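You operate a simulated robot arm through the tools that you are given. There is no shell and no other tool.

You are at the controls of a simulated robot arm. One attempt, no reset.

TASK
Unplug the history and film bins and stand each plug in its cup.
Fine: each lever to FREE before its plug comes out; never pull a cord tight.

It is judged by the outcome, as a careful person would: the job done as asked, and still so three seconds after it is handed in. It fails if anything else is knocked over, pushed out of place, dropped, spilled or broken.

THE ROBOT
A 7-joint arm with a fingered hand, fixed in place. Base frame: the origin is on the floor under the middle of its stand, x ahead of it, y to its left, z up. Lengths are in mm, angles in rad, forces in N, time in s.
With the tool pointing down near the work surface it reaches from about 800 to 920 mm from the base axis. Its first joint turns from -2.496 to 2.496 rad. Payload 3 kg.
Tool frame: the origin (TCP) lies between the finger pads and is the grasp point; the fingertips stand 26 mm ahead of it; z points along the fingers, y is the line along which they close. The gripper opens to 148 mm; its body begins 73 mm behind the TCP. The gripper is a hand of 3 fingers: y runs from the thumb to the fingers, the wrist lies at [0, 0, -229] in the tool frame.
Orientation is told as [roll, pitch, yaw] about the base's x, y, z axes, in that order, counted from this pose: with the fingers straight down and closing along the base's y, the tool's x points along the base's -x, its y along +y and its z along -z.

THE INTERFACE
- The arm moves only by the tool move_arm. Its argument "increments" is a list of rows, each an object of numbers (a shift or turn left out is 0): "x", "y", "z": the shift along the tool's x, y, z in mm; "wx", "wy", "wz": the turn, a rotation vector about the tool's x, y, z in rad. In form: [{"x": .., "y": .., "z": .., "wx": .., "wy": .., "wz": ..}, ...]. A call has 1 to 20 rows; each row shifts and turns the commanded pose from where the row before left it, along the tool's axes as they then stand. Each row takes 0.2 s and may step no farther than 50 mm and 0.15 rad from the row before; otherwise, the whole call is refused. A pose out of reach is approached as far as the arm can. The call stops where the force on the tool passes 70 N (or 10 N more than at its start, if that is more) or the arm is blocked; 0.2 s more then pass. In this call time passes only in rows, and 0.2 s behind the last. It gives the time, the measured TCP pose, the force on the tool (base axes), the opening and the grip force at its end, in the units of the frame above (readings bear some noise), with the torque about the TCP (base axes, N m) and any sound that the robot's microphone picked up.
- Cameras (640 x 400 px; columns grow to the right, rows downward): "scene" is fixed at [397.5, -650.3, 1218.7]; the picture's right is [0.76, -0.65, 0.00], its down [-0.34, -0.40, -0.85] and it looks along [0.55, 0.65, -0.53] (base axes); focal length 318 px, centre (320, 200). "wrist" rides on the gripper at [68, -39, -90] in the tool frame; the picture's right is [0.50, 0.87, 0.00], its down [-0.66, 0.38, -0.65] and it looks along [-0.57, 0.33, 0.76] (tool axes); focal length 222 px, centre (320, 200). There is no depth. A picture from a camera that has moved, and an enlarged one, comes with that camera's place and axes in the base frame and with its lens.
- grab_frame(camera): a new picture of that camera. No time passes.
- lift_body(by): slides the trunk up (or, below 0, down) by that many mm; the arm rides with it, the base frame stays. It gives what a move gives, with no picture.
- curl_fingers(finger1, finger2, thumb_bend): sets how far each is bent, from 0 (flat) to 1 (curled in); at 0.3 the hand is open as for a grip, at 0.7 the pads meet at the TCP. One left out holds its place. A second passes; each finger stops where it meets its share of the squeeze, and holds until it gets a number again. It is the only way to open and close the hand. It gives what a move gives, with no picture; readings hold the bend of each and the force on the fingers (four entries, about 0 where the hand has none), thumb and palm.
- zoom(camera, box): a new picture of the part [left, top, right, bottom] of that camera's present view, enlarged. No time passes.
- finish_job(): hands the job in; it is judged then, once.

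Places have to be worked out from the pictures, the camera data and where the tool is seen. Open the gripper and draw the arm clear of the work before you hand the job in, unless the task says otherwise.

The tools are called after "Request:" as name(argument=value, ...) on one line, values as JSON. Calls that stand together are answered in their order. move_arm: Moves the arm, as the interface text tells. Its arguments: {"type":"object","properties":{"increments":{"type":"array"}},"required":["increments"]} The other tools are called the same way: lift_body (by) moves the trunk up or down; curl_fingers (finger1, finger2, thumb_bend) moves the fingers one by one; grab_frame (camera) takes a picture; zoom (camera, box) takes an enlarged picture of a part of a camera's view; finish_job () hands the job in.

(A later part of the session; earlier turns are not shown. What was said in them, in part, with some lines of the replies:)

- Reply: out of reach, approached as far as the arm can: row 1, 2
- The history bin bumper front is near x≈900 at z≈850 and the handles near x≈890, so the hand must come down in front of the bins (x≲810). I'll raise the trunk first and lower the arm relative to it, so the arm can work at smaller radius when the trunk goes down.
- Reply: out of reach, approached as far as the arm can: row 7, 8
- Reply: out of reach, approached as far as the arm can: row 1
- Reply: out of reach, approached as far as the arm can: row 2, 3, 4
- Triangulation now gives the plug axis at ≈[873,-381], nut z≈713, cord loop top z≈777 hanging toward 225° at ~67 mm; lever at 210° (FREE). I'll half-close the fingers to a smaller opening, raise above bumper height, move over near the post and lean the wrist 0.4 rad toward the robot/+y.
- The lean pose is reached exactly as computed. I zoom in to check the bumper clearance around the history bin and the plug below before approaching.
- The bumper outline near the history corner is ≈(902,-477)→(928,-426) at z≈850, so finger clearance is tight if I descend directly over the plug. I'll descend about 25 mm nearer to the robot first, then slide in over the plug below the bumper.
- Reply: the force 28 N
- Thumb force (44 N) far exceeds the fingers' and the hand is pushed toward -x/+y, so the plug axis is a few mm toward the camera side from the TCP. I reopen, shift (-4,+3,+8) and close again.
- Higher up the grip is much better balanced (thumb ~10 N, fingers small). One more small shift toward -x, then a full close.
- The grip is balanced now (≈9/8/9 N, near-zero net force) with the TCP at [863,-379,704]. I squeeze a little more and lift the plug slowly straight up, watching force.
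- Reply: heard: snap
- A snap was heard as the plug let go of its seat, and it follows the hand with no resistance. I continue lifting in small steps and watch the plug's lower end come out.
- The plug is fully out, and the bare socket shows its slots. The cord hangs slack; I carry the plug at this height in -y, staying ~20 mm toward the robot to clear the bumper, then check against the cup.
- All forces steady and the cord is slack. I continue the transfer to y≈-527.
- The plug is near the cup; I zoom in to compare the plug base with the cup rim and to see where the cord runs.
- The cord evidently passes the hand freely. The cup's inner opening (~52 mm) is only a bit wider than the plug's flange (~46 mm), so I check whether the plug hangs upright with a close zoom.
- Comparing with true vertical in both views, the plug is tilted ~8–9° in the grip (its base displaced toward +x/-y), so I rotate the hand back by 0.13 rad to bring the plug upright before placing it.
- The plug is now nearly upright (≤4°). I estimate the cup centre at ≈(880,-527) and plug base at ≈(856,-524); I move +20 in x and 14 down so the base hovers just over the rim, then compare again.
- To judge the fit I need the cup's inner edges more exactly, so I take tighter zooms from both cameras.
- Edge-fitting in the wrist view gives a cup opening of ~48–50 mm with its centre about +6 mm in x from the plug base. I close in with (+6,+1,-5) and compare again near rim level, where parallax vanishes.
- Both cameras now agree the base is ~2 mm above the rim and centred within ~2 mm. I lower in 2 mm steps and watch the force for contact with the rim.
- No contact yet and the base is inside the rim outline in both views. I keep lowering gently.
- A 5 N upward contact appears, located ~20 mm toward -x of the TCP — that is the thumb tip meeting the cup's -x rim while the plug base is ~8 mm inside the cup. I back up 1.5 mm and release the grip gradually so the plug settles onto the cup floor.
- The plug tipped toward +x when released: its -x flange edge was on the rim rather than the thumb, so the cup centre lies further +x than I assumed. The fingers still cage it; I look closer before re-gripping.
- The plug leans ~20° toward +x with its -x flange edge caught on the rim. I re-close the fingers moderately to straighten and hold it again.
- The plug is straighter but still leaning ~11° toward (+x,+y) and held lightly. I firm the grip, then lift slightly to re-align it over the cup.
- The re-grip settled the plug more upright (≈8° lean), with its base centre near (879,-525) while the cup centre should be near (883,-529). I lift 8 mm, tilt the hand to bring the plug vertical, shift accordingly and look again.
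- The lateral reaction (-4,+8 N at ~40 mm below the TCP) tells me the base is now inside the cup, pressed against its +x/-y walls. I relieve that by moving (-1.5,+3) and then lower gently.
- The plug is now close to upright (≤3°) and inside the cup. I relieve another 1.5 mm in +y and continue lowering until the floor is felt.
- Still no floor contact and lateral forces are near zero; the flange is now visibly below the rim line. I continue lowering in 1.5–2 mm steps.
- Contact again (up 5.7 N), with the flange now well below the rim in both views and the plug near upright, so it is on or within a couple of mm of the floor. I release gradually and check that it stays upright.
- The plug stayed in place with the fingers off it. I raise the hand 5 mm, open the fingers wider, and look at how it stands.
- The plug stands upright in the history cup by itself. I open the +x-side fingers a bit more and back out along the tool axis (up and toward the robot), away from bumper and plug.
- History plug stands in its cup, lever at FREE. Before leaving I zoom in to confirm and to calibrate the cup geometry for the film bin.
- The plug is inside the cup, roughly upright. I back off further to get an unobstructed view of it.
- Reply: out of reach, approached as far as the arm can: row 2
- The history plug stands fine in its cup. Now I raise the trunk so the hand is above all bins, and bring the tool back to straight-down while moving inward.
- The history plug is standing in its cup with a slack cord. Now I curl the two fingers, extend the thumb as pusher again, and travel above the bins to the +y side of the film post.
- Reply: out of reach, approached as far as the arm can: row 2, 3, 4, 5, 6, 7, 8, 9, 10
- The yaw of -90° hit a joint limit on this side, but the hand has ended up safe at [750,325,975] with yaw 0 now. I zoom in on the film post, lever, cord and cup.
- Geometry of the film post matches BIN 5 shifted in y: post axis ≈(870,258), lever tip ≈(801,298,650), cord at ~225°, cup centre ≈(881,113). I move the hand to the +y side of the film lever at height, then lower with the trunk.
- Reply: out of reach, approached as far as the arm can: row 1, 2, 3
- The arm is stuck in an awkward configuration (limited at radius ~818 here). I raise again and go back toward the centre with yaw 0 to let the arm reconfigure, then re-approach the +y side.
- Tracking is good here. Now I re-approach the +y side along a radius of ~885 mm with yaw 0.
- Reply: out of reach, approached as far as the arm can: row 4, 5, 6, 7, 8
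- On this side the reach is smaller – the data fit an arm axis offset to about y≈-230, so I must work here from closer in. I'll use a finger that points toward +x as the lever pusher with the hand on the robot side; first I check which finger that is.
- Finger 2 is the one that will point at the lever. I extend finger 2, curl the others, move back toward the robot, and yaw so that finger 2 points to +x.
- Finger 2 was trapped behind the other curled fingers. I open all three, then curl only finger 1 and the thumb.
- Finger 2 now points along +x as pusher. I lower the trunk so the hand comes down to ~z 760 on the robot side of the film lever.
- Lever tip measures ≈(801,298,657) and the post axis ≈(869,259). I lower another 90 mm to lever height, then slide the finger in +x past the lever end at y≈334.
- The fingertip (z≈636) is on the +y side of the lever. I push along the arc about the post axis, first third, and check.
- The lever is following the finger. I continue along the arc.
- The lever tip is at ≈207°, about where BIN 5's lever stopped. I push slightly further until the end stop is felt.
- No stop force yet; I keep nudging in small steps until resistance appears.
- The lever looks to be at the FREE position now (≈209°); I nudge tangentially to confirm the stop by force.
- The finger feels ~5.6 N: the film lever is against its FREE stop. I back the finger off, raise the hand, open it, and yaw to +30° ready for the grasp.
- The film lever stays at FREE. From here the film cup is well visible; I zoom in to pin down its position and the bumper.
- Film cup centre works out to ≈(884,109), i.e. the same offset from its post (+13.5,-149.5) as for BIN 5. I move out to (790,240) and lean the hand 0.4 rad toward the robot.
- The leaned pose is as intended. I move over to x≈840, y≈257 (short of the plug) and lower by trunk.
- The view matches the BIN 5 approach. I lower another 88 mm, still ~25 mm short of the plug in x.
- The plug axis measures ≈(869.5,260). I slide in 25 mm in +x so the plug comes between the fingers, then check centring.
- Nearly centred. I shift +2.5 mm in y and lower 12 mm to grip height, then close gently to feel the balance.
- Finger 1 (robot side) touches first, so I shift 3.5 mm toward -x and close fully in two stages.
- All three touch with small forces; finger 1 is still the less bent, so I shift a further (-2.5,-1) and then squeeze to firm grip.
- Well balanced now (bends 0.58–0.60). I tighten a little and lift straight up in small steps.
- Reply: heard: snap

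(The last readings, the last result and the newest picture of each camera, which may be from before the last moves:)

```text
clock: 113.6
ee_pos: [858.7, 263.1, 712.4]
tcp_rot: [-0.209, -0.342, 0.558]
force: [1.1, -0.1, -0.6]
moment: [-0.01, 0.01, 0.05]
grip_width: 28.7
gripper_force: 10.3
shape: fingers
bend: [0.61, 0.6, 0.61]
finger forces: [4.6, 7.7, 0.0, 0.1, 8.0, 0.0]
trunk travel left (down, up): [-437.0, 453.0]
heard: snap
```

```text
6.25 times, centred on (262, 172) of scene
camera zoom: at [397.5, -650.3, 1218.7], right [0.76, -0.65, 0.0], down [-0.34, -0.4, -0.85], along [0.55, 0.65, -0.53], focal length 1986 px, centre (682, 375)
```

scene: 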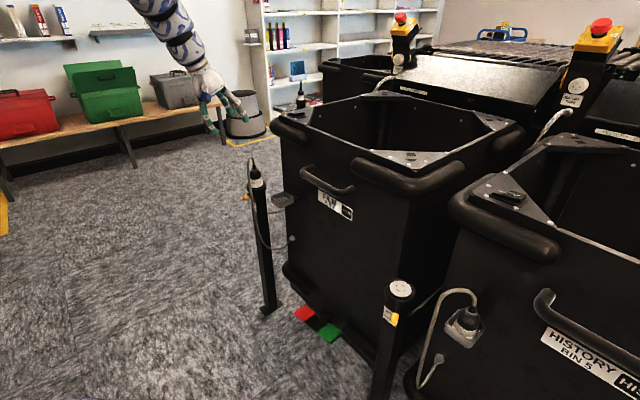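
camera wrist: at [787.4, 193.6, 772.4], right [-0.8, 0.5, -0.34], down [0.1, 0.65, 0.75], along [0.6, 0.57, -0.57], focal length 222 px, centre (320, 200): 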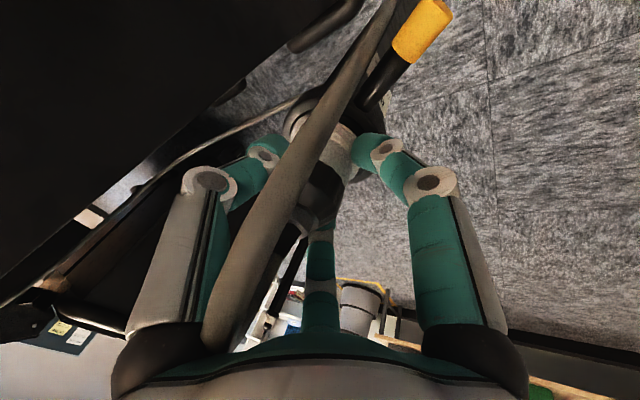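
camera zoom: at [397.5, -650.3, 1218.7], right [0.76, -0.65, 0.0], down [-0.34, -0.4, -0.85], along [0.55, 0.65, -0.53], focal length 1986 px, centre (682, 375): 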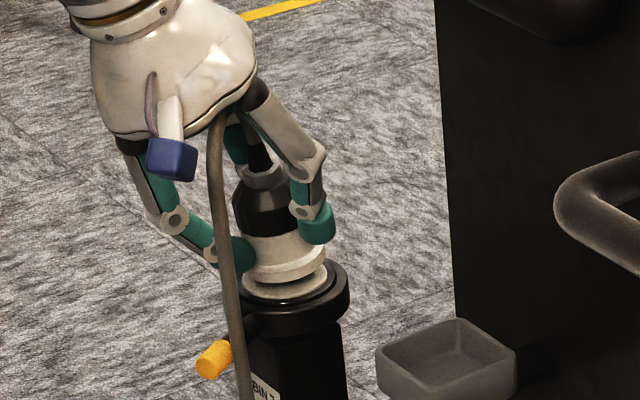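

The plug snapped free and is rising. I firm up finger 1 slightly and lift further.

Request:
curl_fingers(finger1=0.72, finger2=0.72, thumb_bend=0.69)

Request:
move_arm(increments=[{"x": -2.7, "y": -1.56, "z": -7.37}, {"x": -2.7, "y": -1.56, "z": -7.37}, {"x": -2.7, "y": -1.56, "z": -7.37}, {"x": -2.7, "y": -1.56, "z": -7.37}])

Request:
zoom(camera="scene", box=[230, 130, 294, 204])

Request:
grab_frame(camera="wrist")

```text
clock: 114.6
ee_pos: [859.2, 261.2, 711.7]
tcp_rot: [-0.206, -0.344, 0.558]
force: [-0.4, -0.6, -0.7]
moment: [-0.03, 0.02, 0.04]
grip_width: 27.9
gripper_force: 17.2
shape: fingers
bend: [0.62, 0.59, 0.62]
finger forces: [9.6, 11.3, 0.0, 0.1, 12.9, 0.0]
trunk travel left (down, up): [-437.0, 453.0]
```

```text
clock: 115.6
ee_pos: [857.8, 261.0, 744.3]
tcp_rot: [-0.207, -0.345, 0.559]
force: [-0.2, -0.4, -1.3]
moment: [0.0, 0.01, 0.02]
grip_width: 27.8
gripper_force: 16.1
shape: fingers
bend: [0.62, 0.59, 0.62]
finger forces: [9.5, 11.3, 0.1, 0.0, 12.9, 0.0]
trunk travel left (down, up): [-437.0, 453.0]
```

```text
5.41 times, centred on (262, 167) of scene
camera zoom: at [397.5, -650.3, 1218.7], right [0.76, -0.65, 0.0], down [-0.34, -0.4, -0.85], along [0.55, 0.65, -0.53], focal length 1718 px, centre (634, 378)
```

zoom: 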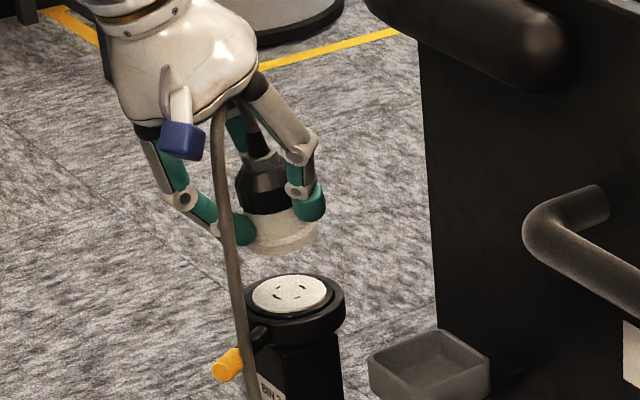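

```text
taken
camera wrist: at [787.2, 195.0, 813.1], right [-0.8, 0.5, -0.34], down [0.1, 0.65, 0.75], along [0.6, 0.57, -0.57], focal length 222 px, centre (320, 200)
```

wrist: 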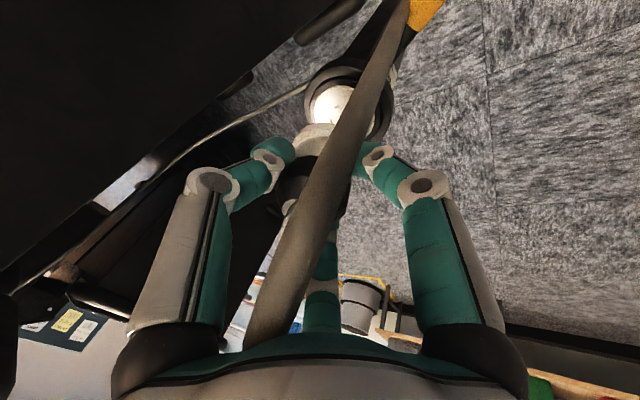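

The film plug is out of its socket with slack cord. It is tilted ~5° (base toward +x); I rotate the hand back by 0.095 rad and carry it in -y toward the film cup, staying toward the robot side.

Request:
move_arm(increments=[{"wx": -0.0475, "wy": 0.0823}, {"x": 10.4, "y": -15.6, "z": -0.4}, {"x": 10.4, "y": -15.6, "z": -0.4}, {"x": 10.4, "y": -15.6, "z": -0.4}, {"x": 10.4, "y": -15.6, "z": -0.4}])

Request:
grab_frame(camera="scene")

Request:
move_arm(increments=[{"x": 10.4, "y": -15.6, "z": -0.4}, {"x": 10.4, "y": -15.6, "z": -0.4}, {"x": 10.4, "y": -15.6, "z": -0.4}, {"x": 10.4, "y": -15.6, "z": -0.4}])

Request:
grab_frame(camera="wrist")

Request:
zoom(camera="scene", box=[230, 140, 330, 230])

```text
clock: 116.8
ee_pos: [854.0, 185.0, 744.3]
tcp_rot: [-0.155, -0.263, 0.543]
force: [0.2, 0.6, -0.9]
moment: [-0.02, 0.02, 0.0]
grip_width: 27.9
gripper_force: 16.6
shape: fingers
bend: [0.62, 0.59, 0.62]
finger forces: [9.5, 11.3, 0.0, 0.1, 12.7, 0.0]
trunk travel left (down, up): [-437.0, 453.0]
```

```text
taken
```

scene: 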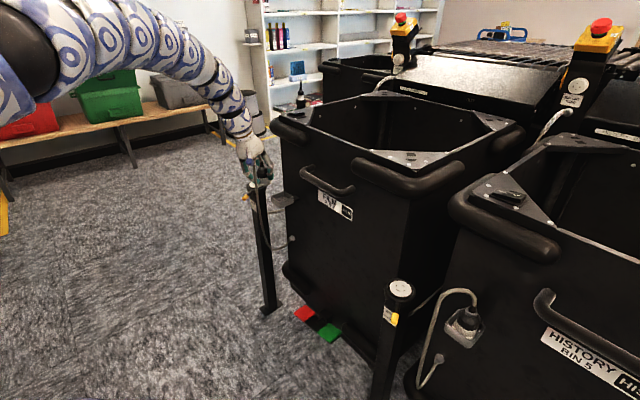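

```text
clock: 117.8
ee_pos: [847.3, 111.8, 743.8]
tcp_rot: [-0.154, -0.264, 0.542]
force: [0.4, -1.1, 0.1]
moment: [0.0, -0.04, 0.03]
grip_width: 27.9
gripper_force: 16.9
shape: fingers
bend: [0.62, 0.59, 0.62]
finger forces: [9.4, 11.1, 0.0, 0.1, 12.7, 0.1]
trunk travel left (down, up): [-437.0, 453.0]
```

```text
taken
camera wrist: at [783.5, 44.5, 819.1], right [-0.83, 0.5, -0.26], down [0.17, 0.65, 0.74], along [0.54, 0.57, -0.62], focal length 222 px, centre (320, 200)
```

wrist: 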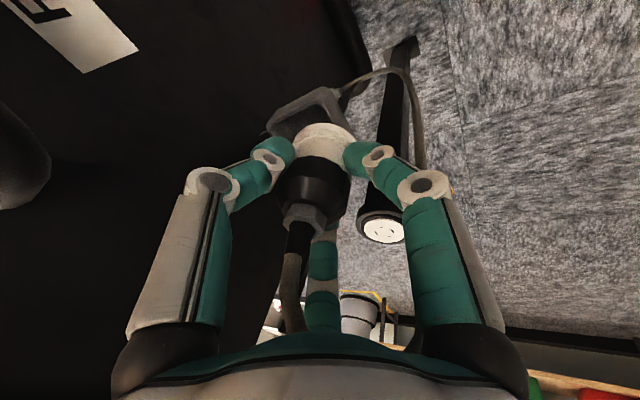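

```text
4.44 times, centred on (280, 185) of scene
camera zoom: at [397.5, -650.3, 1218.7], right [0.76, -0.65, 0.0], down [-0.34, -0.4, -0.85], along [0.55, 0.65, -0.53], focal length 1412 px, centre (498, 267)
```

zoom: 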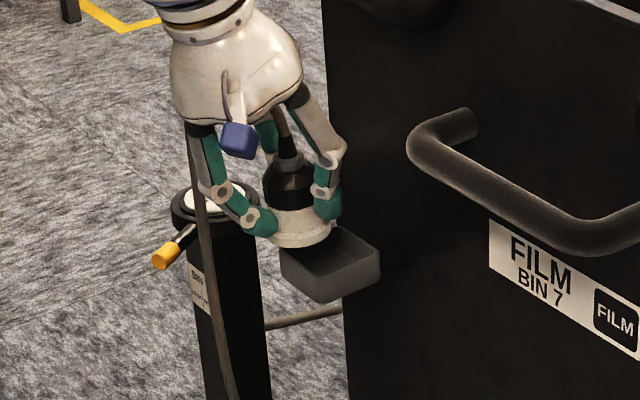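

The view is now unobstructed: plug base and cup are both visible. I zoom in to measure tilt and alignment.

Request:
zoom(camera="wrist", box=[240, 70, 400, 260])

Request:
zoom(camera="scene", box=[270, 160, 326, 212])

```text
2.11 times, centred on (320, 165) of wrist
camera zoom: at [783.5, 44.5, 819.1], right [-0.83, 0.5, -0.26], down [0.17, 0.65, 0.74], along [0.54, 0.57, -0.62], focal length 468 px, centre (320, 274)
```

zoom: 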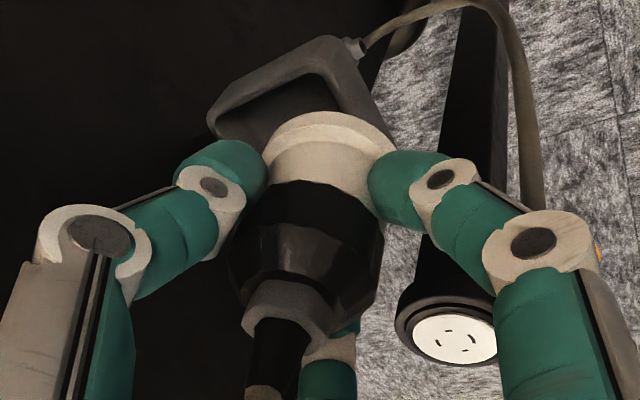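

```text
7.69 times, centred on (298, 186) of scene
camera zoom: at [397.5, -650.3, 1218.7], right [0.76, -0.65, 0.0], down [-0.34, -0.4, -0.85], along [0.55, 0.65, -0.53], focal length 2444 px, centre (489, 308)
```

zoom: 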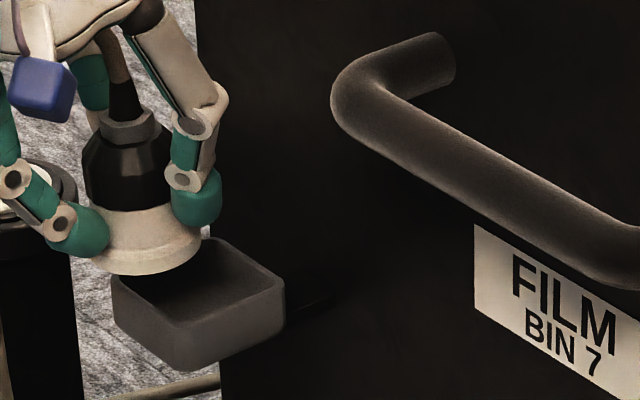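

The plug tilt is only ~4°, acceptable. I zoom closer at the cup rim in the wrist view to measure the alignment.

Request:
zoom(camera="wrist", box=[256, 76, 366, 156])

```text
5.00 times, centred on (311, 116) of wrist
camera zoom: at [783.5, 44.5, 819.1], right [-0.83, 0.5, -0.26], down [0.17, 0.65, 0.74], along [0.54, 0.57, -0.62], focal length 1111 px, centre (365, 620)
```

zoom: 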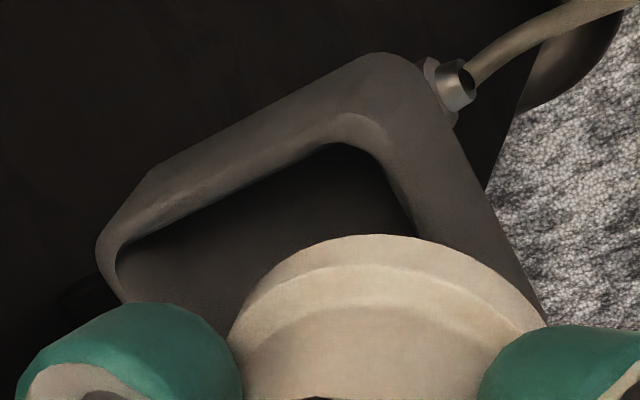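

Measured: plug base centre ≈(861,112,689), cup inner centre ≈(882.5,112), opening ≈50 mm. I move +20 mm in x and 9 mm down, then compare again close to rim level.

Request:
move_arm(increments=[{"x": -7.1, "y": -4.1, "z": 7.3}, {"x": -7.1, "y": -4.1, "z": 7.3}])

Request:
zoom(camera="wrist", box=[240, 66, 384, 176])

Request:
zoom(camera="scene", box=[270, 170, 318, 210])

```text
clock: 118.4
ee_pos: [868.6, 109.8, 733.8]
tcp_rot: [-0.154, -0.26, 0.541]
force: [-0.2, 0.0, -1.0]
moment: [0.01, 0.02, 0.01]
grip_width: 27.9
gripper_force: 16.9
shape: fingers
bend: [0.62, 0.59, 0.62]
finger forces: [9.4, 11.2, 0.0, 0.1, 12.7, 0.0]
trunk travel left (down, up): [-437.0, 453.0]
```

```text
3.64 times, centred on (312, 121) of wrist
camera zoom: at [804.5, 43.6, 809.1], right [-0.83, 0.5, -0.26], down [0.17, 0.65, 0.74], along [0.54, 0.56, -0.62], focal length 808 px, centre (349, 487)
```

zoom: 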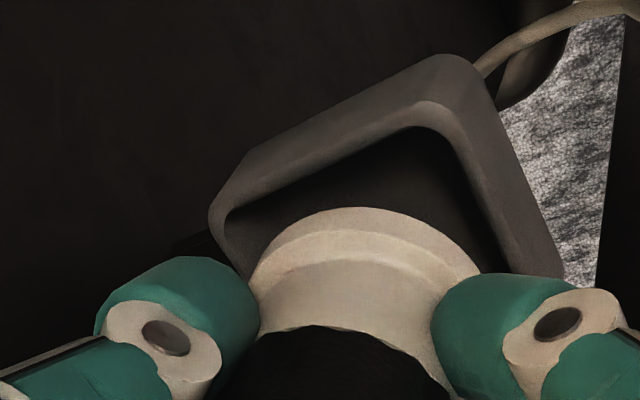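

```text
10.00 times, centred on (294, 190) of scene
camera zoom: at [397.5, -650.3, 1218.7], right [0.76, -0.65, 0.0], down [-0.34, -0.4, -0.85], along [0.55, 0.65, -0.53], focal length 3178 px, centre (580, 300)
```

zoom: 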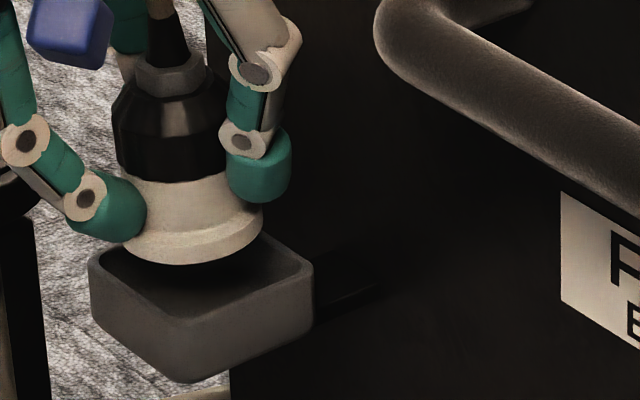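

Height uncertainty dominates, so I lower 7 mm more (keeping position) and re-measure near the rim plane.

Request:
move_arm(increments=[{"x": 0.9, "y": 0.5, "z": 3.34}, {"x": 0.9, "y": 0.5, "z": 3.34}])

Request:
zoom(camera="wrist", box=[240, 66, 384, 176])

Request:
zoom(camera="scene", box=[270, 170, 318, 210])

```text
clock: 119.0
ee_pos: [868.1, 111.9, 727.9]
tcp_rot: [-0.153, -0.262, 0.544]
force: [-0.3, -1.2, -0.7]
moment: [-0.01, 0.02, 0.02]
grip_width: 27.6
gripper_force: 16.2
shape: fingers
bend: [0.62, 0.59, 0.62]
finger forces: [9.4, 11.1, 0.0, 0.1, 12.7, 0.0]
trunk travel left (down, up): [-437.0, 453.0]
```

```text
3.64 times, centred on (312, 121) of wrist
camera zoom: at [804.4, 44.2, 803.1], right [-0.83, 0.5, -0.26], down [0.17, 0.65, 0.74], along [0.54, 0.57, -0.62], focal length 808 px, centre (349, 487)
```

zoom: 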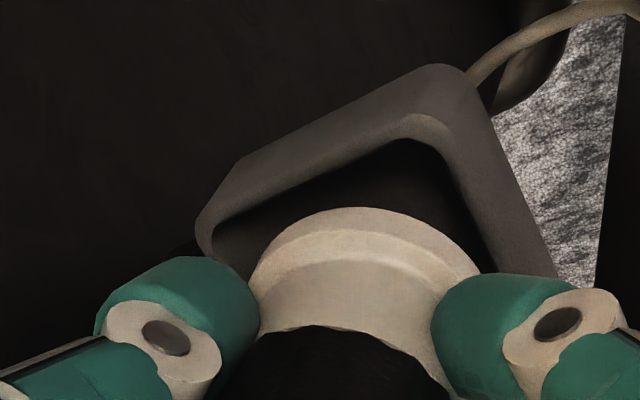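

```text
10.00 times, centred on (294, 190) of scene
camera zoom: at [397.5, -650.3, 1218.7], right [0.76, -0.65, 0.0], down [-0.34, -0.4, -0.85], along [0.55, 0.65, -0.53], focal length 3178 px, centre (580, 300)
```

zoom: 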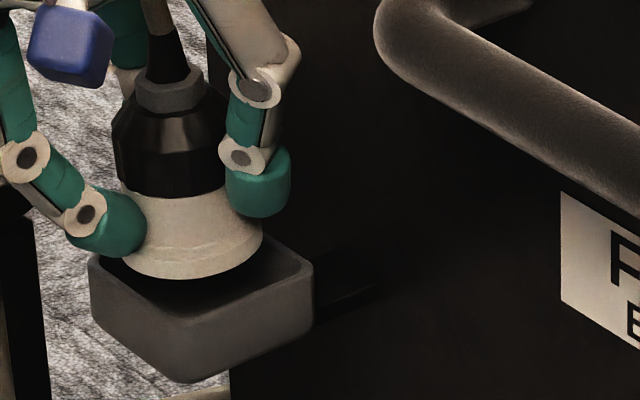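

The two views agree best with the base ~10 mm above the rim and needing about (+3,+4). I apply (+2.5,+3) while lowering 5 mm and look again.

Request:
move_arm(increments=[{"x": -2.3, "y": 2.2, "z": 5.5}])

Request:
zoom(camera="wrist", box=[240, 66, 384, 176])

Request:
zoom(camera="scene", box=[270, 170, 318, 210])

```text
clock: 119.4
ee_pos: [871.4, 114.1, 723.0]
tcp_rot: [-0.154, -0.261, 0.541]
force: [0.7, 0.4, -0.8]
moment: [-0.02, 0.01, 0.01]
grip_width: 27.7
gripper_force: 16.9
shape: fingers
bend: [0.62, 0.59, 0.62]
finger forces: [9.4, 11.1, 0.0, 0.0, 12.7, 0.1]
trunk travel left (down, up): [-437.0, 453.0]
```

```text
3.64 times, centred on (312, 121) of wrist
camera zoom: at [806.5, 47.8, 798.1], right [-0.83, 0.5, -0.26], down [0.17, 0.65, 0.74], along [0.54, 0.57, -0.62], focal length 808 px, centre (349, 487)
```

zoom: 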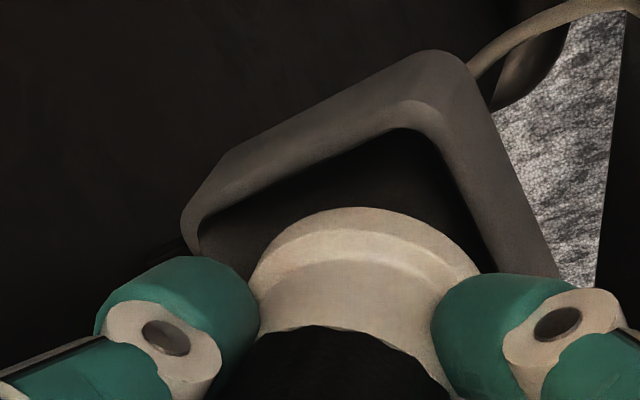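

```text
10.00 times, centred on (294, 190) of scene
camera zoom: at [397.5, -650.3, 1218.7], right [0.76, -0.65, 0.0], down [-0.34, -0.4, -0.85], along [0.55, 0.65, -0.53], focal length 3178 px, centre (580, 300)
```

zoom: 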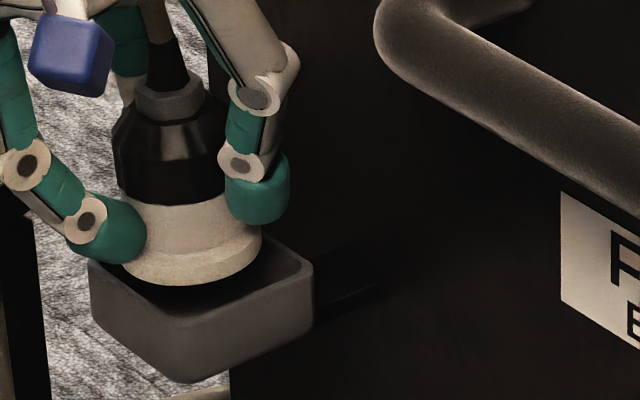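

Convergence: base ≈6–7 mm above the rim, remaining offset ≈(+2.5,+1.5). I apply (+2,+1) and lower another 5 mm.

Request:
move_arm(increments=[{"x": -0.85, "y": 0.67, "z": 5.37}])

Request:
zoom(camera="wrist", box=[240, 66, 384, 176])

Request:
zoom(camera="scene", box=[270, 170, 318, 210])

```text
clock: 119.8
ee_pos: [871.5, 115.5, 717.2]
tcp_rot: [-0.153, -0.263, 0.542]
force: [-0.9, -0.1, 1.4]
moment: [0.07, 0.02, 0.02]
grip_width: 27.6
gripper_force: 17.4
shape: fingers
bend: [0.62, 0.6, 0.62]
finger forces: [10.2, 11.6, 0.0, 0.0, 13.3, 0.0]
trunk travel left (down, up): [-437.0, 453.0]
```

```text
3.64 times, centred on (312, 121) of wrist
camera zoom: at [808.2, 48.6, 793.4], right [-0.83, 0.5, -0.26], down [0.17, 0.65, 0.74], along [0.54, 0.57, -0.62], focal length 808 px, centre (349, 487)
```

zoom: 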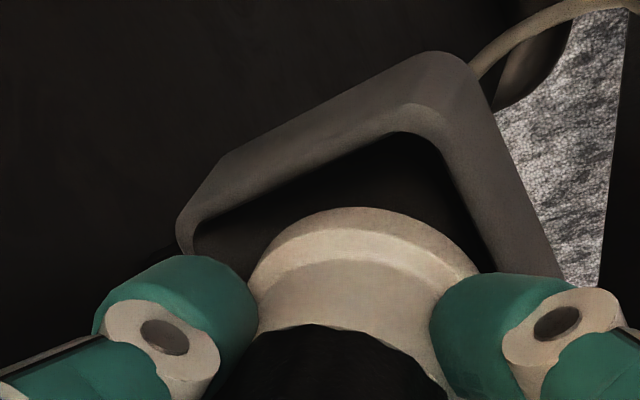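

```text
10.00 times, centred on (294, 190) of scene
camera zoom: at [397.5, -650.3, 1218.7], right [0.76, -0.65, 0.0], down [-0.34, -0.4, -0.85], along [0.55, 0.65, -0.53], focal length 3178 px, centre (580, 300)
```

zoom: 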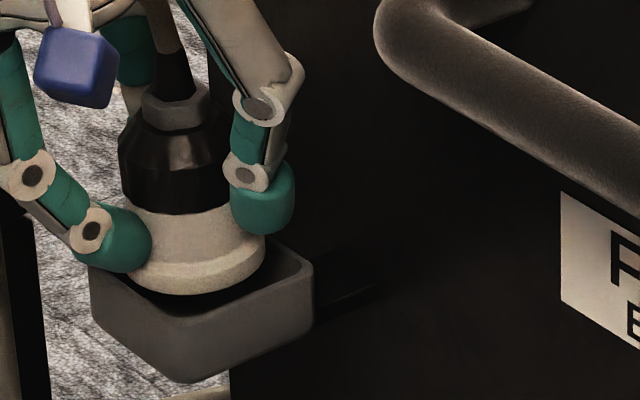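

A small contact (≈2 N) shows up on the +y side of the plug: the flange is touching the +y rim. I raise 1 mm, shift 2.5 mm toward -y, then lower again in small steps.

Request:
move_arm(increments=[{"x": -0.26, "y": -0.15, "z": -0.95}, {"x": 1.25, "y": -2.17, "z": 0}, {"x": 0.52, "y": 0.3, "z": 1.9}])

Request:
move_arm(increments=[{"x": 0.52, "y": 0.3, "z": 1.9}])

Request:
zoom(camera="wrist", box=[240, 66, 384, 176])

Request:
zoom(camera="scene", box=[270, 170, 318, 210])

```text
clock: 120.6
ee_pos: [874.2, 112.4, 717.9]
tcp_rot: [-0.152, -0.263, 0.542]
force: [-1.1, -1.2, 2.5]
moment: [0.06, -0.03, -0.01]
grip_width: 27.8
gripper_force: 17.6
shape: fingers
bend: [0.62, 0.6, 0.62]
finger forces: [10.1, 11.8, 0.0, 0.0, 13.7, 0.0]
trunk travel left (down, up): [-437.0, 453.0]
```

```text
clock: 121.0
ee_pos: [874.2, 112.6, 716.5]
tcp_rot: [-0.156, -0.263, 0.543]
force: [-0.5, -0.6, 6.2]
moment: [0.15, 0.02, 0.02]
grip_width: 27.6
gripper_force: 18.6
shape: fingers
bend: [0.62, 0.6, 0.61]
finger forces: [10.8, 12.8, 0.1, 0.0, 14.3, 0.0]
trunk travel left (down, up): [-437.0, 453.0]
```

```text
3.64 times, centred on (312, 121) of wrist
camera zoom: at [808.8, 46.2, 791.2], right [-0.83, 0.5, -0.26], down [0.17, 0.65, 0.74], along [0.54, 0.57, -0.62], focal length 808 px, centre (349, 487)
```

zoom: 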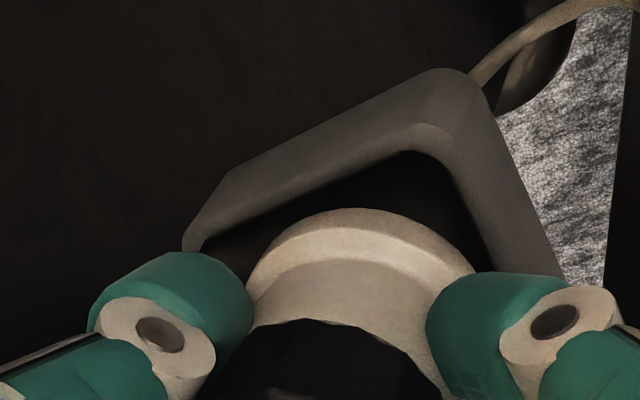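

```text
10.00 times, centred on (294, 190) of scene
camera zoom: at [397.5, -650.3, 1218.7], right [0.76, -0.65, 0.0], down [-0.34, -0.4, -0.85], along [0.55, 0.65, -0.53], focal length 3178 px, centre (580, 300)
```

zoom: 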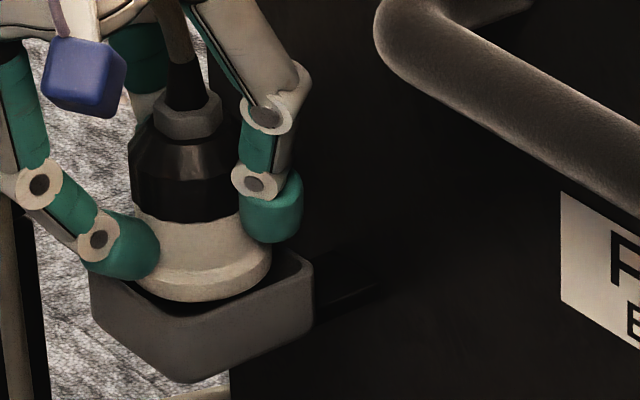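

Contact is still on the (-x,+y) side at about rim height. I raise 1.5 mm, shift (+1,-2.5) and try lowering again, comparing the height at which contact occurs.

Request:
move_arm(increments=[{"x": -0.8, "y": -0.45, "z": -2.86}, {"x": 0.43, "y": -2.64, "z": 0.3}, {"x": 0.52, "y": 0.3, "z": 1.9}])

Request:
move_arm(increments=[{"x": 0.52, "y": 0.3, "z": 1.9}])

Request:
move_arm(increments=[{"x": 0.39, "y": 0.23, "z": 1.43}])

Request:
zoom(camera="scene", box=[270, 170, 318, 210])

Request:
zoom(camera="wrist", box=[240, 66, 384, 176])

```text
clock: 121.8
ee_pos: [874.4, 110.8, 716.1]
tcp_rot: [-0.156, -0.263, 0.542]
force: [-1.3, -0.2, 2.6]
moment: [0.01, -0.02, -0.01]
grip_width: 27.8
gripper_force: 17.2
shape: fingers
bend: [0.62, 0.6, 0.61]
finger forces: [9.8, 12.1, 0.0, 0.0, 12.5, 0.0]
trunk travel left (down, up): [-437.0, 453.0]
```

```text
clock: 122.2
ee_pos: [874.9, 110.6, 715.4]
tcp_rot: [-0.154, -0.264, 0.543]
force: [-1.7, 0.2, 6.9]
moment: [-0.02, -0.15, -0.03]
grip_width: 27.6
gripper_force: 16.5
shape: fingers
bend: [0.62, 0.6, 0.62]
finger forces: [9.3, 12.3, 0.0, 0.0, 12.8, 0.0]
trunk travel left (down, up): [-437.0, 453.0]
```

```text
clock: 122.6
ee_pos: [874.8, 110.6, 713.8]
tcp_rot: [-0.156, -0.265, 0.544]
force: [-3.6, 0.4, 10.3]
moment: [0.02, -0.22, -0.05]
grip_width: 27.7
gripper_force: 17.5
shape: fingers
bend: [0.61, 0.6, 0.62]
finger forces: [9.5, 12.8, 0.0, 0.0, 13.0, 0.0]
trunk travel left (down, up): [-437.0, 453.0]
```

```text
10.00 times, centred on (294, 190) of scene
camera zoom: at [397.5, -650.3, 1218.7], right [0.76, -0.65, 0.0], down [-0.34, -0.4, -0.85], along [0.55, 0.65, -0.53], focal length 3178 px, centre (580, 300)
```

zoom: 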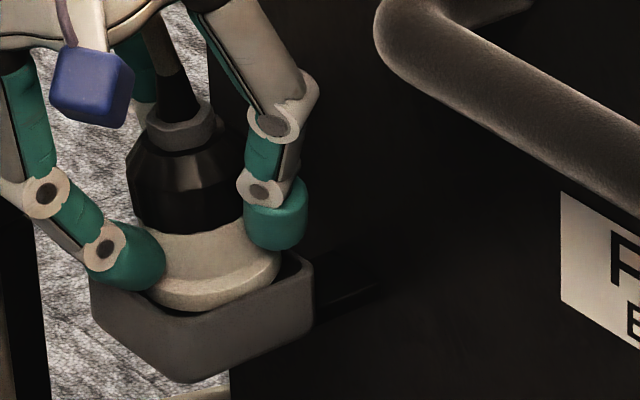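

```text
3.64 times, centred on (312, 121) of wrist
camera zoom: at [809.6, 43.6, 788.9], right [-0.83, 0.5, -0.26], down [0.17, 0.65, 0.74], along [0.54, 0.57, -0.62], focal length 808 px, centre (349, 487)
```

zoom: 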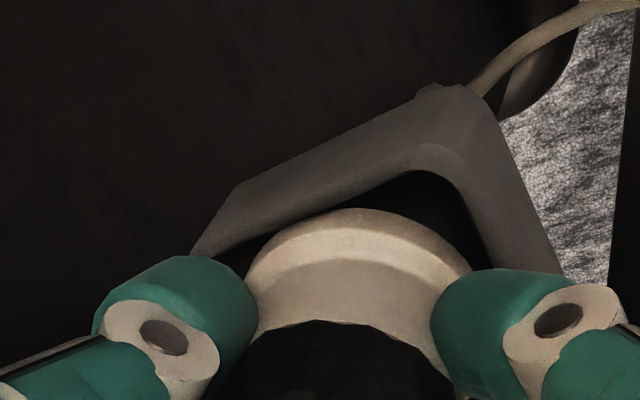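

Now contact is on the +x side, so I've overshot in x. Combining the contacts, the centred TCP should be about (870,110). I raise 3 mm, move there and lower again.

Request:
move_arm(increments=[{"x": -1.04, "y": -0.6, "z": -3.8}, {"x": 4.26, "y": 1.77, "z": -1.44}])

Request:
move_arm(increments=[{"x": 0.52, "y": 0.3, "z": 1.9}, {"x": 0.52, "y": 0.3, "z": 1.9}])

Request:
move_arm(increments=[{"x": 0.39, "y": 0.23, "z": 1.43}])

Request:
zoom(camera="scene", box=[270, 170, 318, 210])

Request:
zoom(camera="wrist", box=[240, 66, 384, 176])

```text
clock: 123.2
ee_pos: [870.1, 109.2, 715.6]
tcp_rot: [-0.154, -0.263, 0.543]
force: [2.2, 0.5, -1.1]
moment: [0.01, -0.11, 0.01]
grip_width: 27.6
gripper_force: 16.2
shape: fingers
bend: [0.62, 0.6, 0.62]
finger forces: [8.0, 12.1, 0.1, 0.0, 12.8, 0.1]
trunk travel left (down, up): [-437.0, 453.0]
```

```text
clock: 123.8
ee_pos: [869.5, 108.8, 713.3]
tcp_rot: [-0.157, -0.264, 0.544]
force: [3.4, 0.7, 0.2]
moment: [0.06, -0.11, 0.0]
grip_width: 27.9
gripper_force: 16.9
shape: fingers
bend: [0.62, 0.6, 0.62]
finger forces: [7.6, 12.5, 0.0, 0.0, 13.5, 0.1]
trunk travel left (down, up): [-437.0, 453.0]
```

```text
clock: 124.2
ee_pos: [869.3, 110.2, 711.2]
tcp_rot: [-0.154, -0.261, 0.542]
force: [4.0, 0.0, -0.4]
moment: [-0.03, -0.12, -0.01]
grip_width: 27.9
gripper_force: 16.6
shape: fingers
bend: [0.62, 0.6, 0.62]
finger forces: [7.4, 11.9, 0.1, 0.1, 13.8, 0.0]
trunk travel left (down, up): [-437.0, 453.0]
```

```text
10.00 times, centred on (294, 190) of scene
camera zoom: at [397.5, -650.3, 1218.7], right [0.76, -0.65, 0.0], down [-0.34, -0.4, -0.85], along [0.55, 0.65, -0.53], focal length 3178 px, centre (580, 300)
```

zoom: 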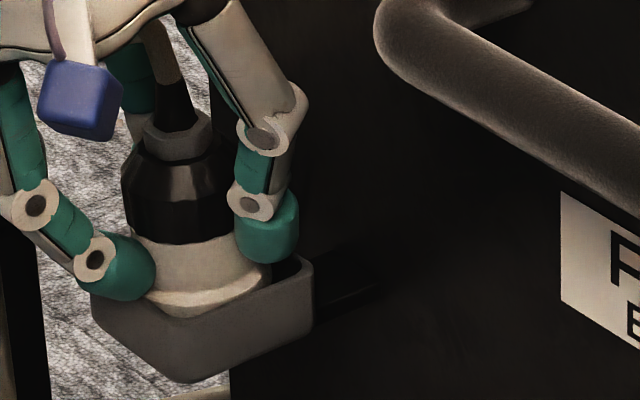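

```text
3.64 times, centred on (312, 121) of wrist
camera zoom: at [805.2, 43.2, 786.3], right [-0.83, 0.5, -0.26], down [0.17, 0.65, 0.74], along [0.54, 0.57, -0.62], focal length 808 px, centre (349, 487)
```

zoom: 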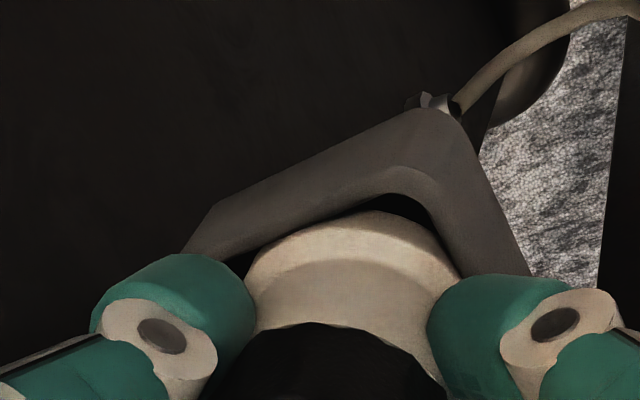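

The plug has entered the cup: no vertical force, only a 4 N push from the -x wall. I relieve it with +1.5 mm in x and continue lowering to the floor.

Request:
move_arm(increments=[{"x": -1.24, "y": -0.72, "z": 0.45}, {"x": 0.39, "y": 0.23, "z": 1.43}])

Request:
move_arm(increments=[{"x": 0.39, "y": 0.23, "z": 1.43}])

Request:
move_arm(increments=[{"x": 0.39, "y": 0.23, "z": 1.43}])

Request:
zoom(camera="scene", box=[270, 170, 318, 210])

```text
clock: 124.8
ee_pos: [870.0, 109.4, 708.9]
tcp_rot: [-0.153, -0.261, 0.542]
force: [-0.7, 1.0, -0.5]
moment: [-0.02, 0.02, 0.01]
grip_width: 27.8
gripper_force: 16.7
shape: fingers
bend: [0.62, 0.6, 0.62]
finger forces: [9.4, 11.7, 0.1, 0.0, 12.8, 0.0]
trunk travel left (down, up): [-437.0, 453.0]
```

```text
clock: 125.2
ee_pos: [871.0, 110.0, 708.4]
tcp_rot: [-0.153, -0.263, 0.543]
force: [0.2, 0.8, 4.0]
moment: [0.02, 0.07, 0.05]
grip_width: 27.6
gripper_force: 19.9
shape: fingers
bend: [0.62, 0.6, 0.62]
finger forces: [15.4, 11.8, 0.0, 0.0, 13.2, 0.0]
trunk travel left (down, up): [-437.0, 453.0]
```

```text
clock: 125.6
ee_pos: [870.6, 110.7, 707.7]
tcp_rot: [-0.155, -0.263, 0.543]
force: [-1.8, -0.7, 9.4]
moment: [-0.02, 0.25, 0.06]
grip_width: 27.4
gripper_force: 24.6
shape: fingers
bend: [0.62, 0.6, 0.61]
finger forces: [22.1, 12.1, 0.0, 0.0, 14.4, 0.1]
trunk travel left (down, up): [-437.0, 453.0]
```

```text
10.00 times, centred on (294, 190) of scene
camera zoom: at [397.5, -650.3, 1218.7], right [0.76, -0.65, 0.0], down [-0.34, -0.4, -0.85], along [0.55, 0.65, -0.53], focal length 3178 px, centre (580, 300)
```

zoom: 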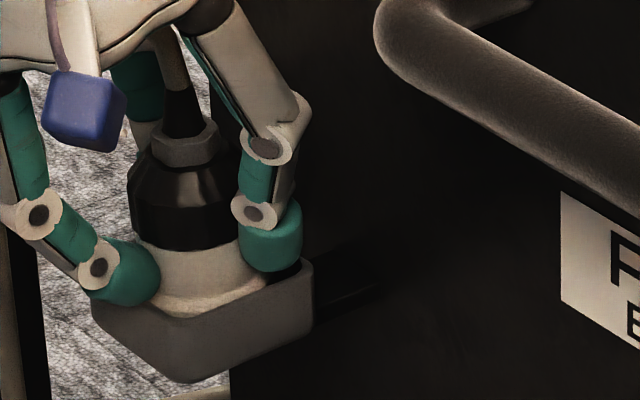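

Finger 1's tip now rests on the -x rim (its force rises) with the plug base essentially at floor depth. I back up 1 mm and release slowly.

Request:
move_arm(increments=[{"x": -0.4, "y": -0.23, "z": -1.45}])

Request:
curl_fingers(finger1=0.6, finger2=0.56, thumb_bend=0.57)

Request:
zoom(camera="scene", box=[270, 170, 318, 210])

Request:
zoom(camera="wrist", box=[240, 66, 384, 216])

```text
clock: 126.0
ee_pos: [870.2, 110.0, 707.4]
tcp_rot: [-0.154, -0.263, 0.543]
force: [1.6, 0.8, 2.2]
moment: [0.04, -0.02, 0.03]
grip_width: 27.5
gripper_force: 20.8
shape: fingers
bend: [0.62, 0.59, 0.62]
finger forces: [15.3, 12.2, 0.0, 0.0, 13.4, 0.1]
trunk travel left (down, up): [-437.0, 453.0]
```

```text
clock: 127.0
ee_pos: [870.7, 109.8, 707.4]
tcp_rot: [-0.154, -0.265, 0.545]
force: [-0.2, 1.4, 2.8]
moment: [0.06, 0.01, 0.02]
grip_width: 33.8
gripper_force: 2.0
shape: fingers
bend: [0.62, 0.56, 0.56]
finger forces: [4.2, 0.0, 0.0, 0.1, 0.1, 0.0]
trunk travel left (down, up): [-437.0, 453.0]
```

```text
10.00 times, centred on (294, 190) of scene
camera zoom: at [397.5, -650.3, 1218.7], right [0.76, -0.65, 0.0], down [-0.34, -0.4, -0.85], along [0.55, 0.65, -0.53], focal length 3178 px, centre (580, 300)
```

zoom: 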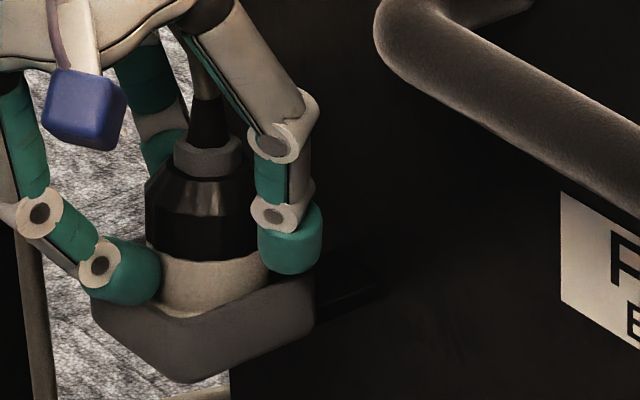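

```text
2.67 times, centred on (312, 141) of wrist
camera zoom: at [806.1, 42.8, 783.2], right [-0.83, 0.5, -0.26], down [0.17, 0.65, 0.74], along [0.54, 0.57, -0.62], focal length 592 px, centre (341, 357)
```

zoom: 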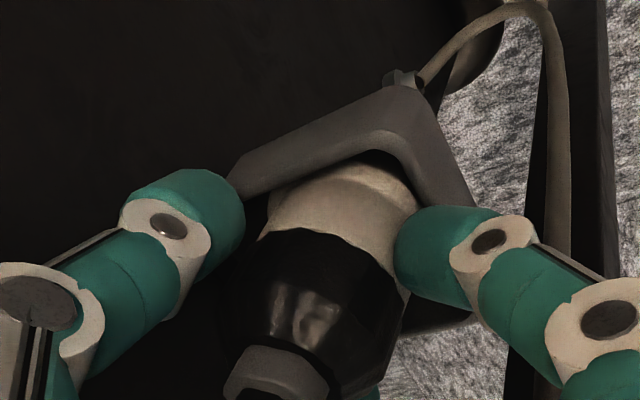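

The plug settled to the cup floor and looks upright. I raise 2 mm, open finger 1 and the others a bit more, and check.

Request:
move_arm(increments=[{"x": -0.52, "y": -0.3, "z": -1.9}])

Request:
curl_fingers(finger1=0.56, finger2=0.5, thumb_bend=0.5)

Request:
zoom(camera="scene", box=[266, 160, 322, 210])

Request:
zoom(camera="wrist", box=[220, 66, 400, 246])

```text
clock: 127.4
ee_pos: [870.4, 108.7, 710.8]
tcp_rot: [-0.154, -0.262, 0.542]
force: [0.6, -0.6, 2.1]
moment: [-0.03, 0.01, -0.03]
grip_width: 34.2
gripper_force: 0.5
shape: fingers
bend: [0.61, 0.56, 0.56]
finger forces: [1.7, 0.0, 0.0, 0.0, 0.1, 0.1]
trunk travel left (down, up): [-437.0, 453.0]
```

```text
clock: 128.4
ee_pos: [871.5, 109.0, 711.2]
tcp_rot: [-0.155, -0.263, 0.543]
force: [2.7, 0.2, 3.7]
moment: [-0.03, -0.04, 0.04]
grip_width: 45.2
gripper_force: 2.4
shape: fingers
bend: [0.61, 0.5, 0.5]
finger forces: [4.8, 0.1, 0.0, 0.0, 0.1, 0.0]
trunk travel left (down, up): [-437.0, 453.0]
```

```text
8.00 times, centred on (294, 185) of scene
camera zoom: at [397.5, -650.3, 1218.7], right [0.76, -0.65, 0.0], down [-0.34, -0.4, -0.85], along [0.55, 0.65, -0.53], focal length 2542 px, centre (528, 320)
```

zoom: 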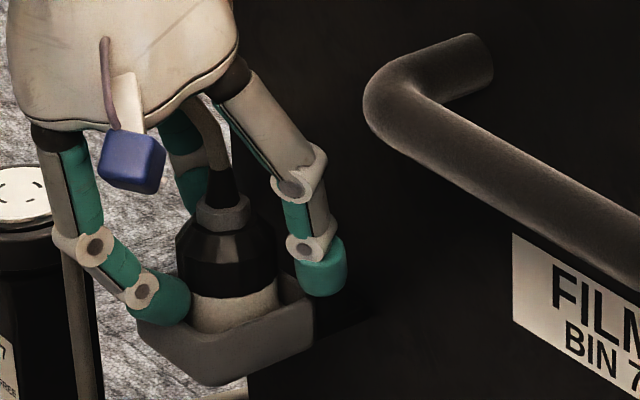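

```text
2.22 times, centred on (310, 156) of wrist
camera zoom: at [806.5, 42.8, 785.5], right [-0.83, 0.5, -0.26], down [0.17, 0.65, 0.74], along [0.54, 0.57, -0.62], focal length 494 px, centre (342, 298)
```

zoom: 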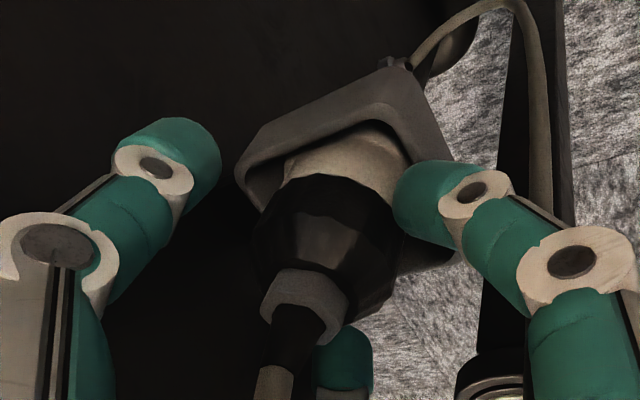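

Finger 1's tip is just inside the cup wall and cannot open there. I re-bend it slightly to relieve the wall, then raise the hand 14 mm straight up before opening it.

Request:
curl_fingers(finger1=0.615)

Request:
move_arm(increments=[{"x": -0.78, "y": -0.45, "z": -2.86}, {"x": -0.78, "y": -0.45, "z": -2.86}, {"x": -0.78, "y": -0.45, "z": -2.86}, {"x": -1.3, "y": -0.75, "z": -4.77}])

Request:
zoom(camera="scene", box=[266, 160, 322, 210])

```text
clock: 129.4
ee_pos: [871.0, 109.1, 710.2]
tcp_rot: [-0.154, -0.263, 0.543]
force: [-0.5, 0.0, 1.2]
moment: [0.02, -0.02, -0.01]
grip_width: 45.1
gripper_force: 0.6
shape: fingers
bend: [0.61, 0.5, 0.5]
finger forces: [1.6, 0.0, 0.0, 0.0, 0.0, 0.0]
trunk travel left (down, up): [-437.0, 453.0]
```

```text
clock: 130.4
ee_pos: [870.9, 110.9, 724.0]
tcp_rot: [-0.153, -0.265, 0.542]
force: [-0.6, 0.5, 1.3]
moment: [-0.01, 0.01, -0.02]
grip_width: 45.8
gripper_force: 0.2
shape: fingers
bend: [0.61, 0.5, 0.5]
finger forces: [0.3, 0.0, 0.0, 0.1, 0.1, 0.0]
trunk travel left (down, up): [-437.0, 453.0]
```

```text
8.00 times, centred on (294, 185) of scene
camera zoom: at [397.5, -650.3, 1218.7], right [0.76, -0.65, 0.0], down [-0.34, -0.4, -0.85], along [0.55, 0.65, -0.53], focal length 2542 px, centre (528, 320)
```

zoom: 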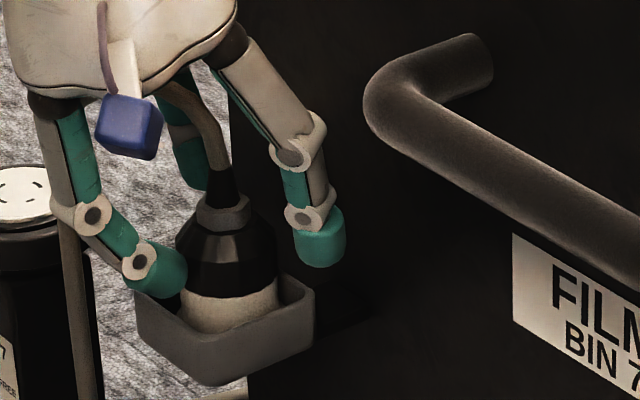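

The plug stays standing in the film cup while the fingers clear the rim. Now I open wider and back out along the tool axis.

Request:
curl_fingers(finger1=0.5, finger2=0.4, thumb_bend=0.4)

Request:
move_arm(increments=[{"z": -10}, {"z": -15}, {"z": -20}, {"z": -20}])

Request:
zoom(camera="scene", box=[250, 140, 330, 215])

Request:
grab_frame(camera="wrist")

```text
clock: 131.4
ee_pos: [871.4, 109.2, 724.2]
tcp_rot: [-0.152, -0.263, 0.544]
force: [0.9, 0.1, -0.1]
moment: [-0.01, 0.01, -0.01]
grip_width: 79.0
gripper_force: 0.1
shape: fingers
bend: [0.5, 0.4, 0.4]
finger forces: [0.0, 0.1, 0.1, 0.0, 0.1, 0.1]
trunk travel left (down, up): [-437.0, 453.0]
```

```text
clock: 132.4
ee_pos: [851.1, 109.4, 787.9]
tcp_rot: [-0.153, -0.262, 0.543]
force: [0.4, -0.2, 0.0]
moment: [0.01, -0.02, -0.02]
grip_width: 78.8
gripper_force: 0.0
shape: fingers
bend: [0.5, 0.4, 0.4]
finger forces: [0.0, 0.1, 0.1, 0.0, 0.0, 0.1]
trunk travel left (down, up): [-437.0, 453.0]
```

```text
5.33 times, centred on (290, 178) of scene
camera zoom: at [397.5, -650.3, 1218.7], right [0.76, -0.65, 0.0], down [-0.34, -0.4, -0.85], along [0.55, 0.65, -0.53], focal length 1695 px, centre (480, 320)
```

zoom: 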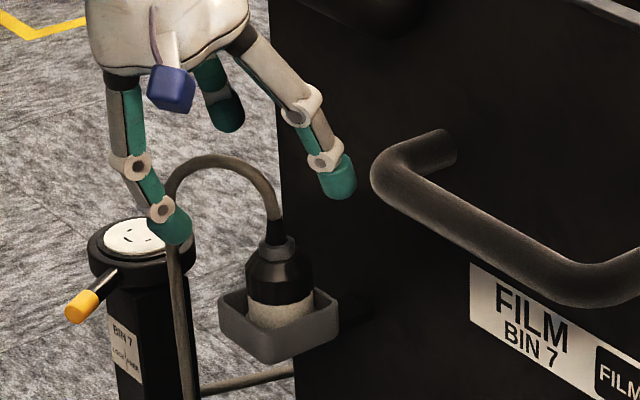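

```text
taken
camera wrist: at [787.6, 42.2, 862.2], right [-0.83, 0.5, -0.26], down [0.17, 0.65, 0.74], along [0.54, 0.57, -0.62], focal length 222 px, centre (320, 200)
```

wrist: 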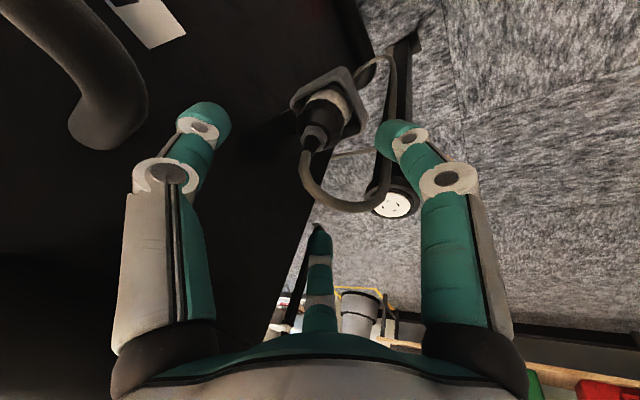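

Both plugs now stand in their cups with slack cords and both levers at FREE. I draw the hand back toward the robot and raise it clear of the work.

Request:
move_arm(increments=[{"x": 16.5, "y": 9.5, "z": -6}, {"x": 16.5, "y": 9.5, "z": -6}])

Request:
lift_body(by=220)

Request:
curl_fingers(finger1=0.3, finger2=0.3, thumb_bend=0.3)

Request:
grab_frame(camera="scene")

Request:
zoom(camera="scene", box=[240, 150, 320, 225])

Request:
zoom(camera="scene", box=[370, 265, 510, 395])

```text
clock: 133.0
ee_pos: [838.3, 122.5, 777.1]
tcp_rot: [-0.152, -0.262, 0.54]
force: [-0.1, -0.3, 0.3]
moment: [-0.01, 0.0, -0.02]
grip_width: 79.0
gripper_force: 0.1
shape: fingers
bend: [0.5, 0.4, 0.4]
finger forces: [0.1, 0.1, 0.0, 0.1, 0.1, 0.0]
out of reach, approached as far as the arm can: row 1, 2
trunk travel left (down, up): [-437.0, 453.0]
```

```text
clock: 135.4
ee_pos: [839.4, 123.1, 997.3]
tcp_rot: [-0.155, -0.263, 0.541]
force: [-0.3, 0.2, -0.1]
moment: [0.0, -0.01, 0.0]
grip_width: 79.0
gripper_force: 0.0
shape: fingers
bend: [0.5, 0.4, 0.4]
finger forces: [0.0, 0.0, 0.0, 0.1, 0.0, 0.0]
trunk travel left (down, up): [-657.0, 233.0]
```

```text
clock: 136.4
ee_pos: [839.7, 122.3, 997.3]
tcp_rot: [-0.153, -0.261, 0.543]
force: [0.3, -0.6, -0.4]
moment: [0.0, 0.02, 0.02]
grip_width: 126.6
gripper_force: 0.1
shape: fingers
bend: [0.3, 0.3, 0.3]
finger forces: [0.1, 0.0, 0.1, 0.1, 0.1, 0.0]
trunk travel left (down, up): [-657.0, 233.0]
```

```text
taken
```

scene: 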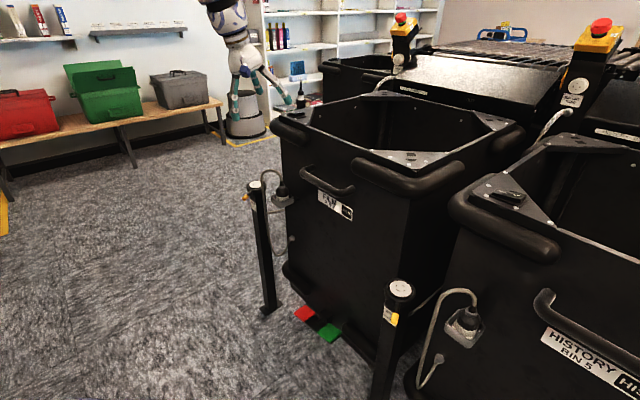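

```text
5.33 times, centred on (280, 188) of scene
camera zoom: at [397.5, -650.3, 1218.7], right [0.76, -0.65, 0.0], down [-0.34, -0.4, -0.85], along [0.55, 0.65, -0.53], focal length 1695 px, centre (533, 267)
```

zoom: 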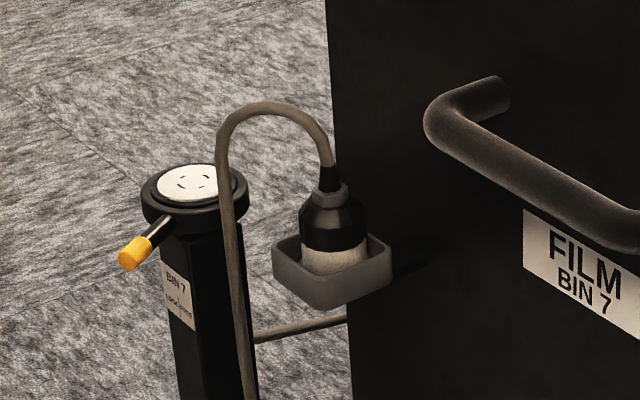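

```text
3.08 times, centred on (440, 330) of scene
camera zoom: at [397.5, -650.3, 1218.7], right [0.76, -0.65, 0.0], down [-0.34, -0.4, -0.85], along [0.55, 0.65, -0.53], focal length 978 px, centre (-49, -200)
```

zoom: 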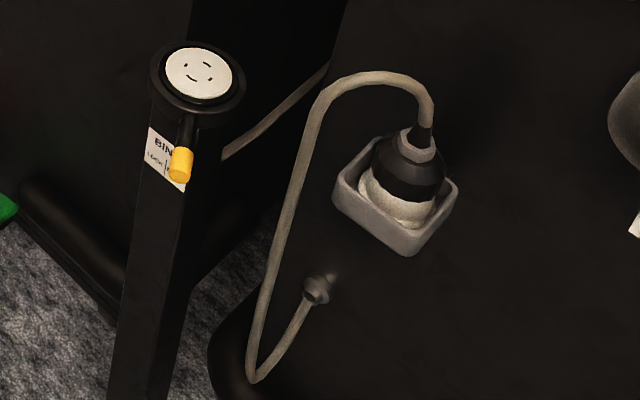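

Both plugs stand upright in their cups, both levers point to FREE, the cords hang slack, nothing else has moved, and the open hand is well clear at z≈1000. I hand the job in.

Request:
finish_job()

```text
The job is handed in.
```

I unplugged the history and film bins, and each plug is now standing upright in its own cup. For both bins I turned the lever to FREE and felt it reach its stop before pulling the plug. The cords stayed slack throughout.

- **History plug:** on the first try its base caught on the cup rim, and it tipped when I loosened the grip. I gripped it again, straightened it and seated it properly.
- **Film plug:** it touched the rim lightly a few times while I lined it up, then settled to the floor of the cup.

The last pictures showed nothing else moved or knocked over. I handed the job in with the hand open and drawn clear of the bins.
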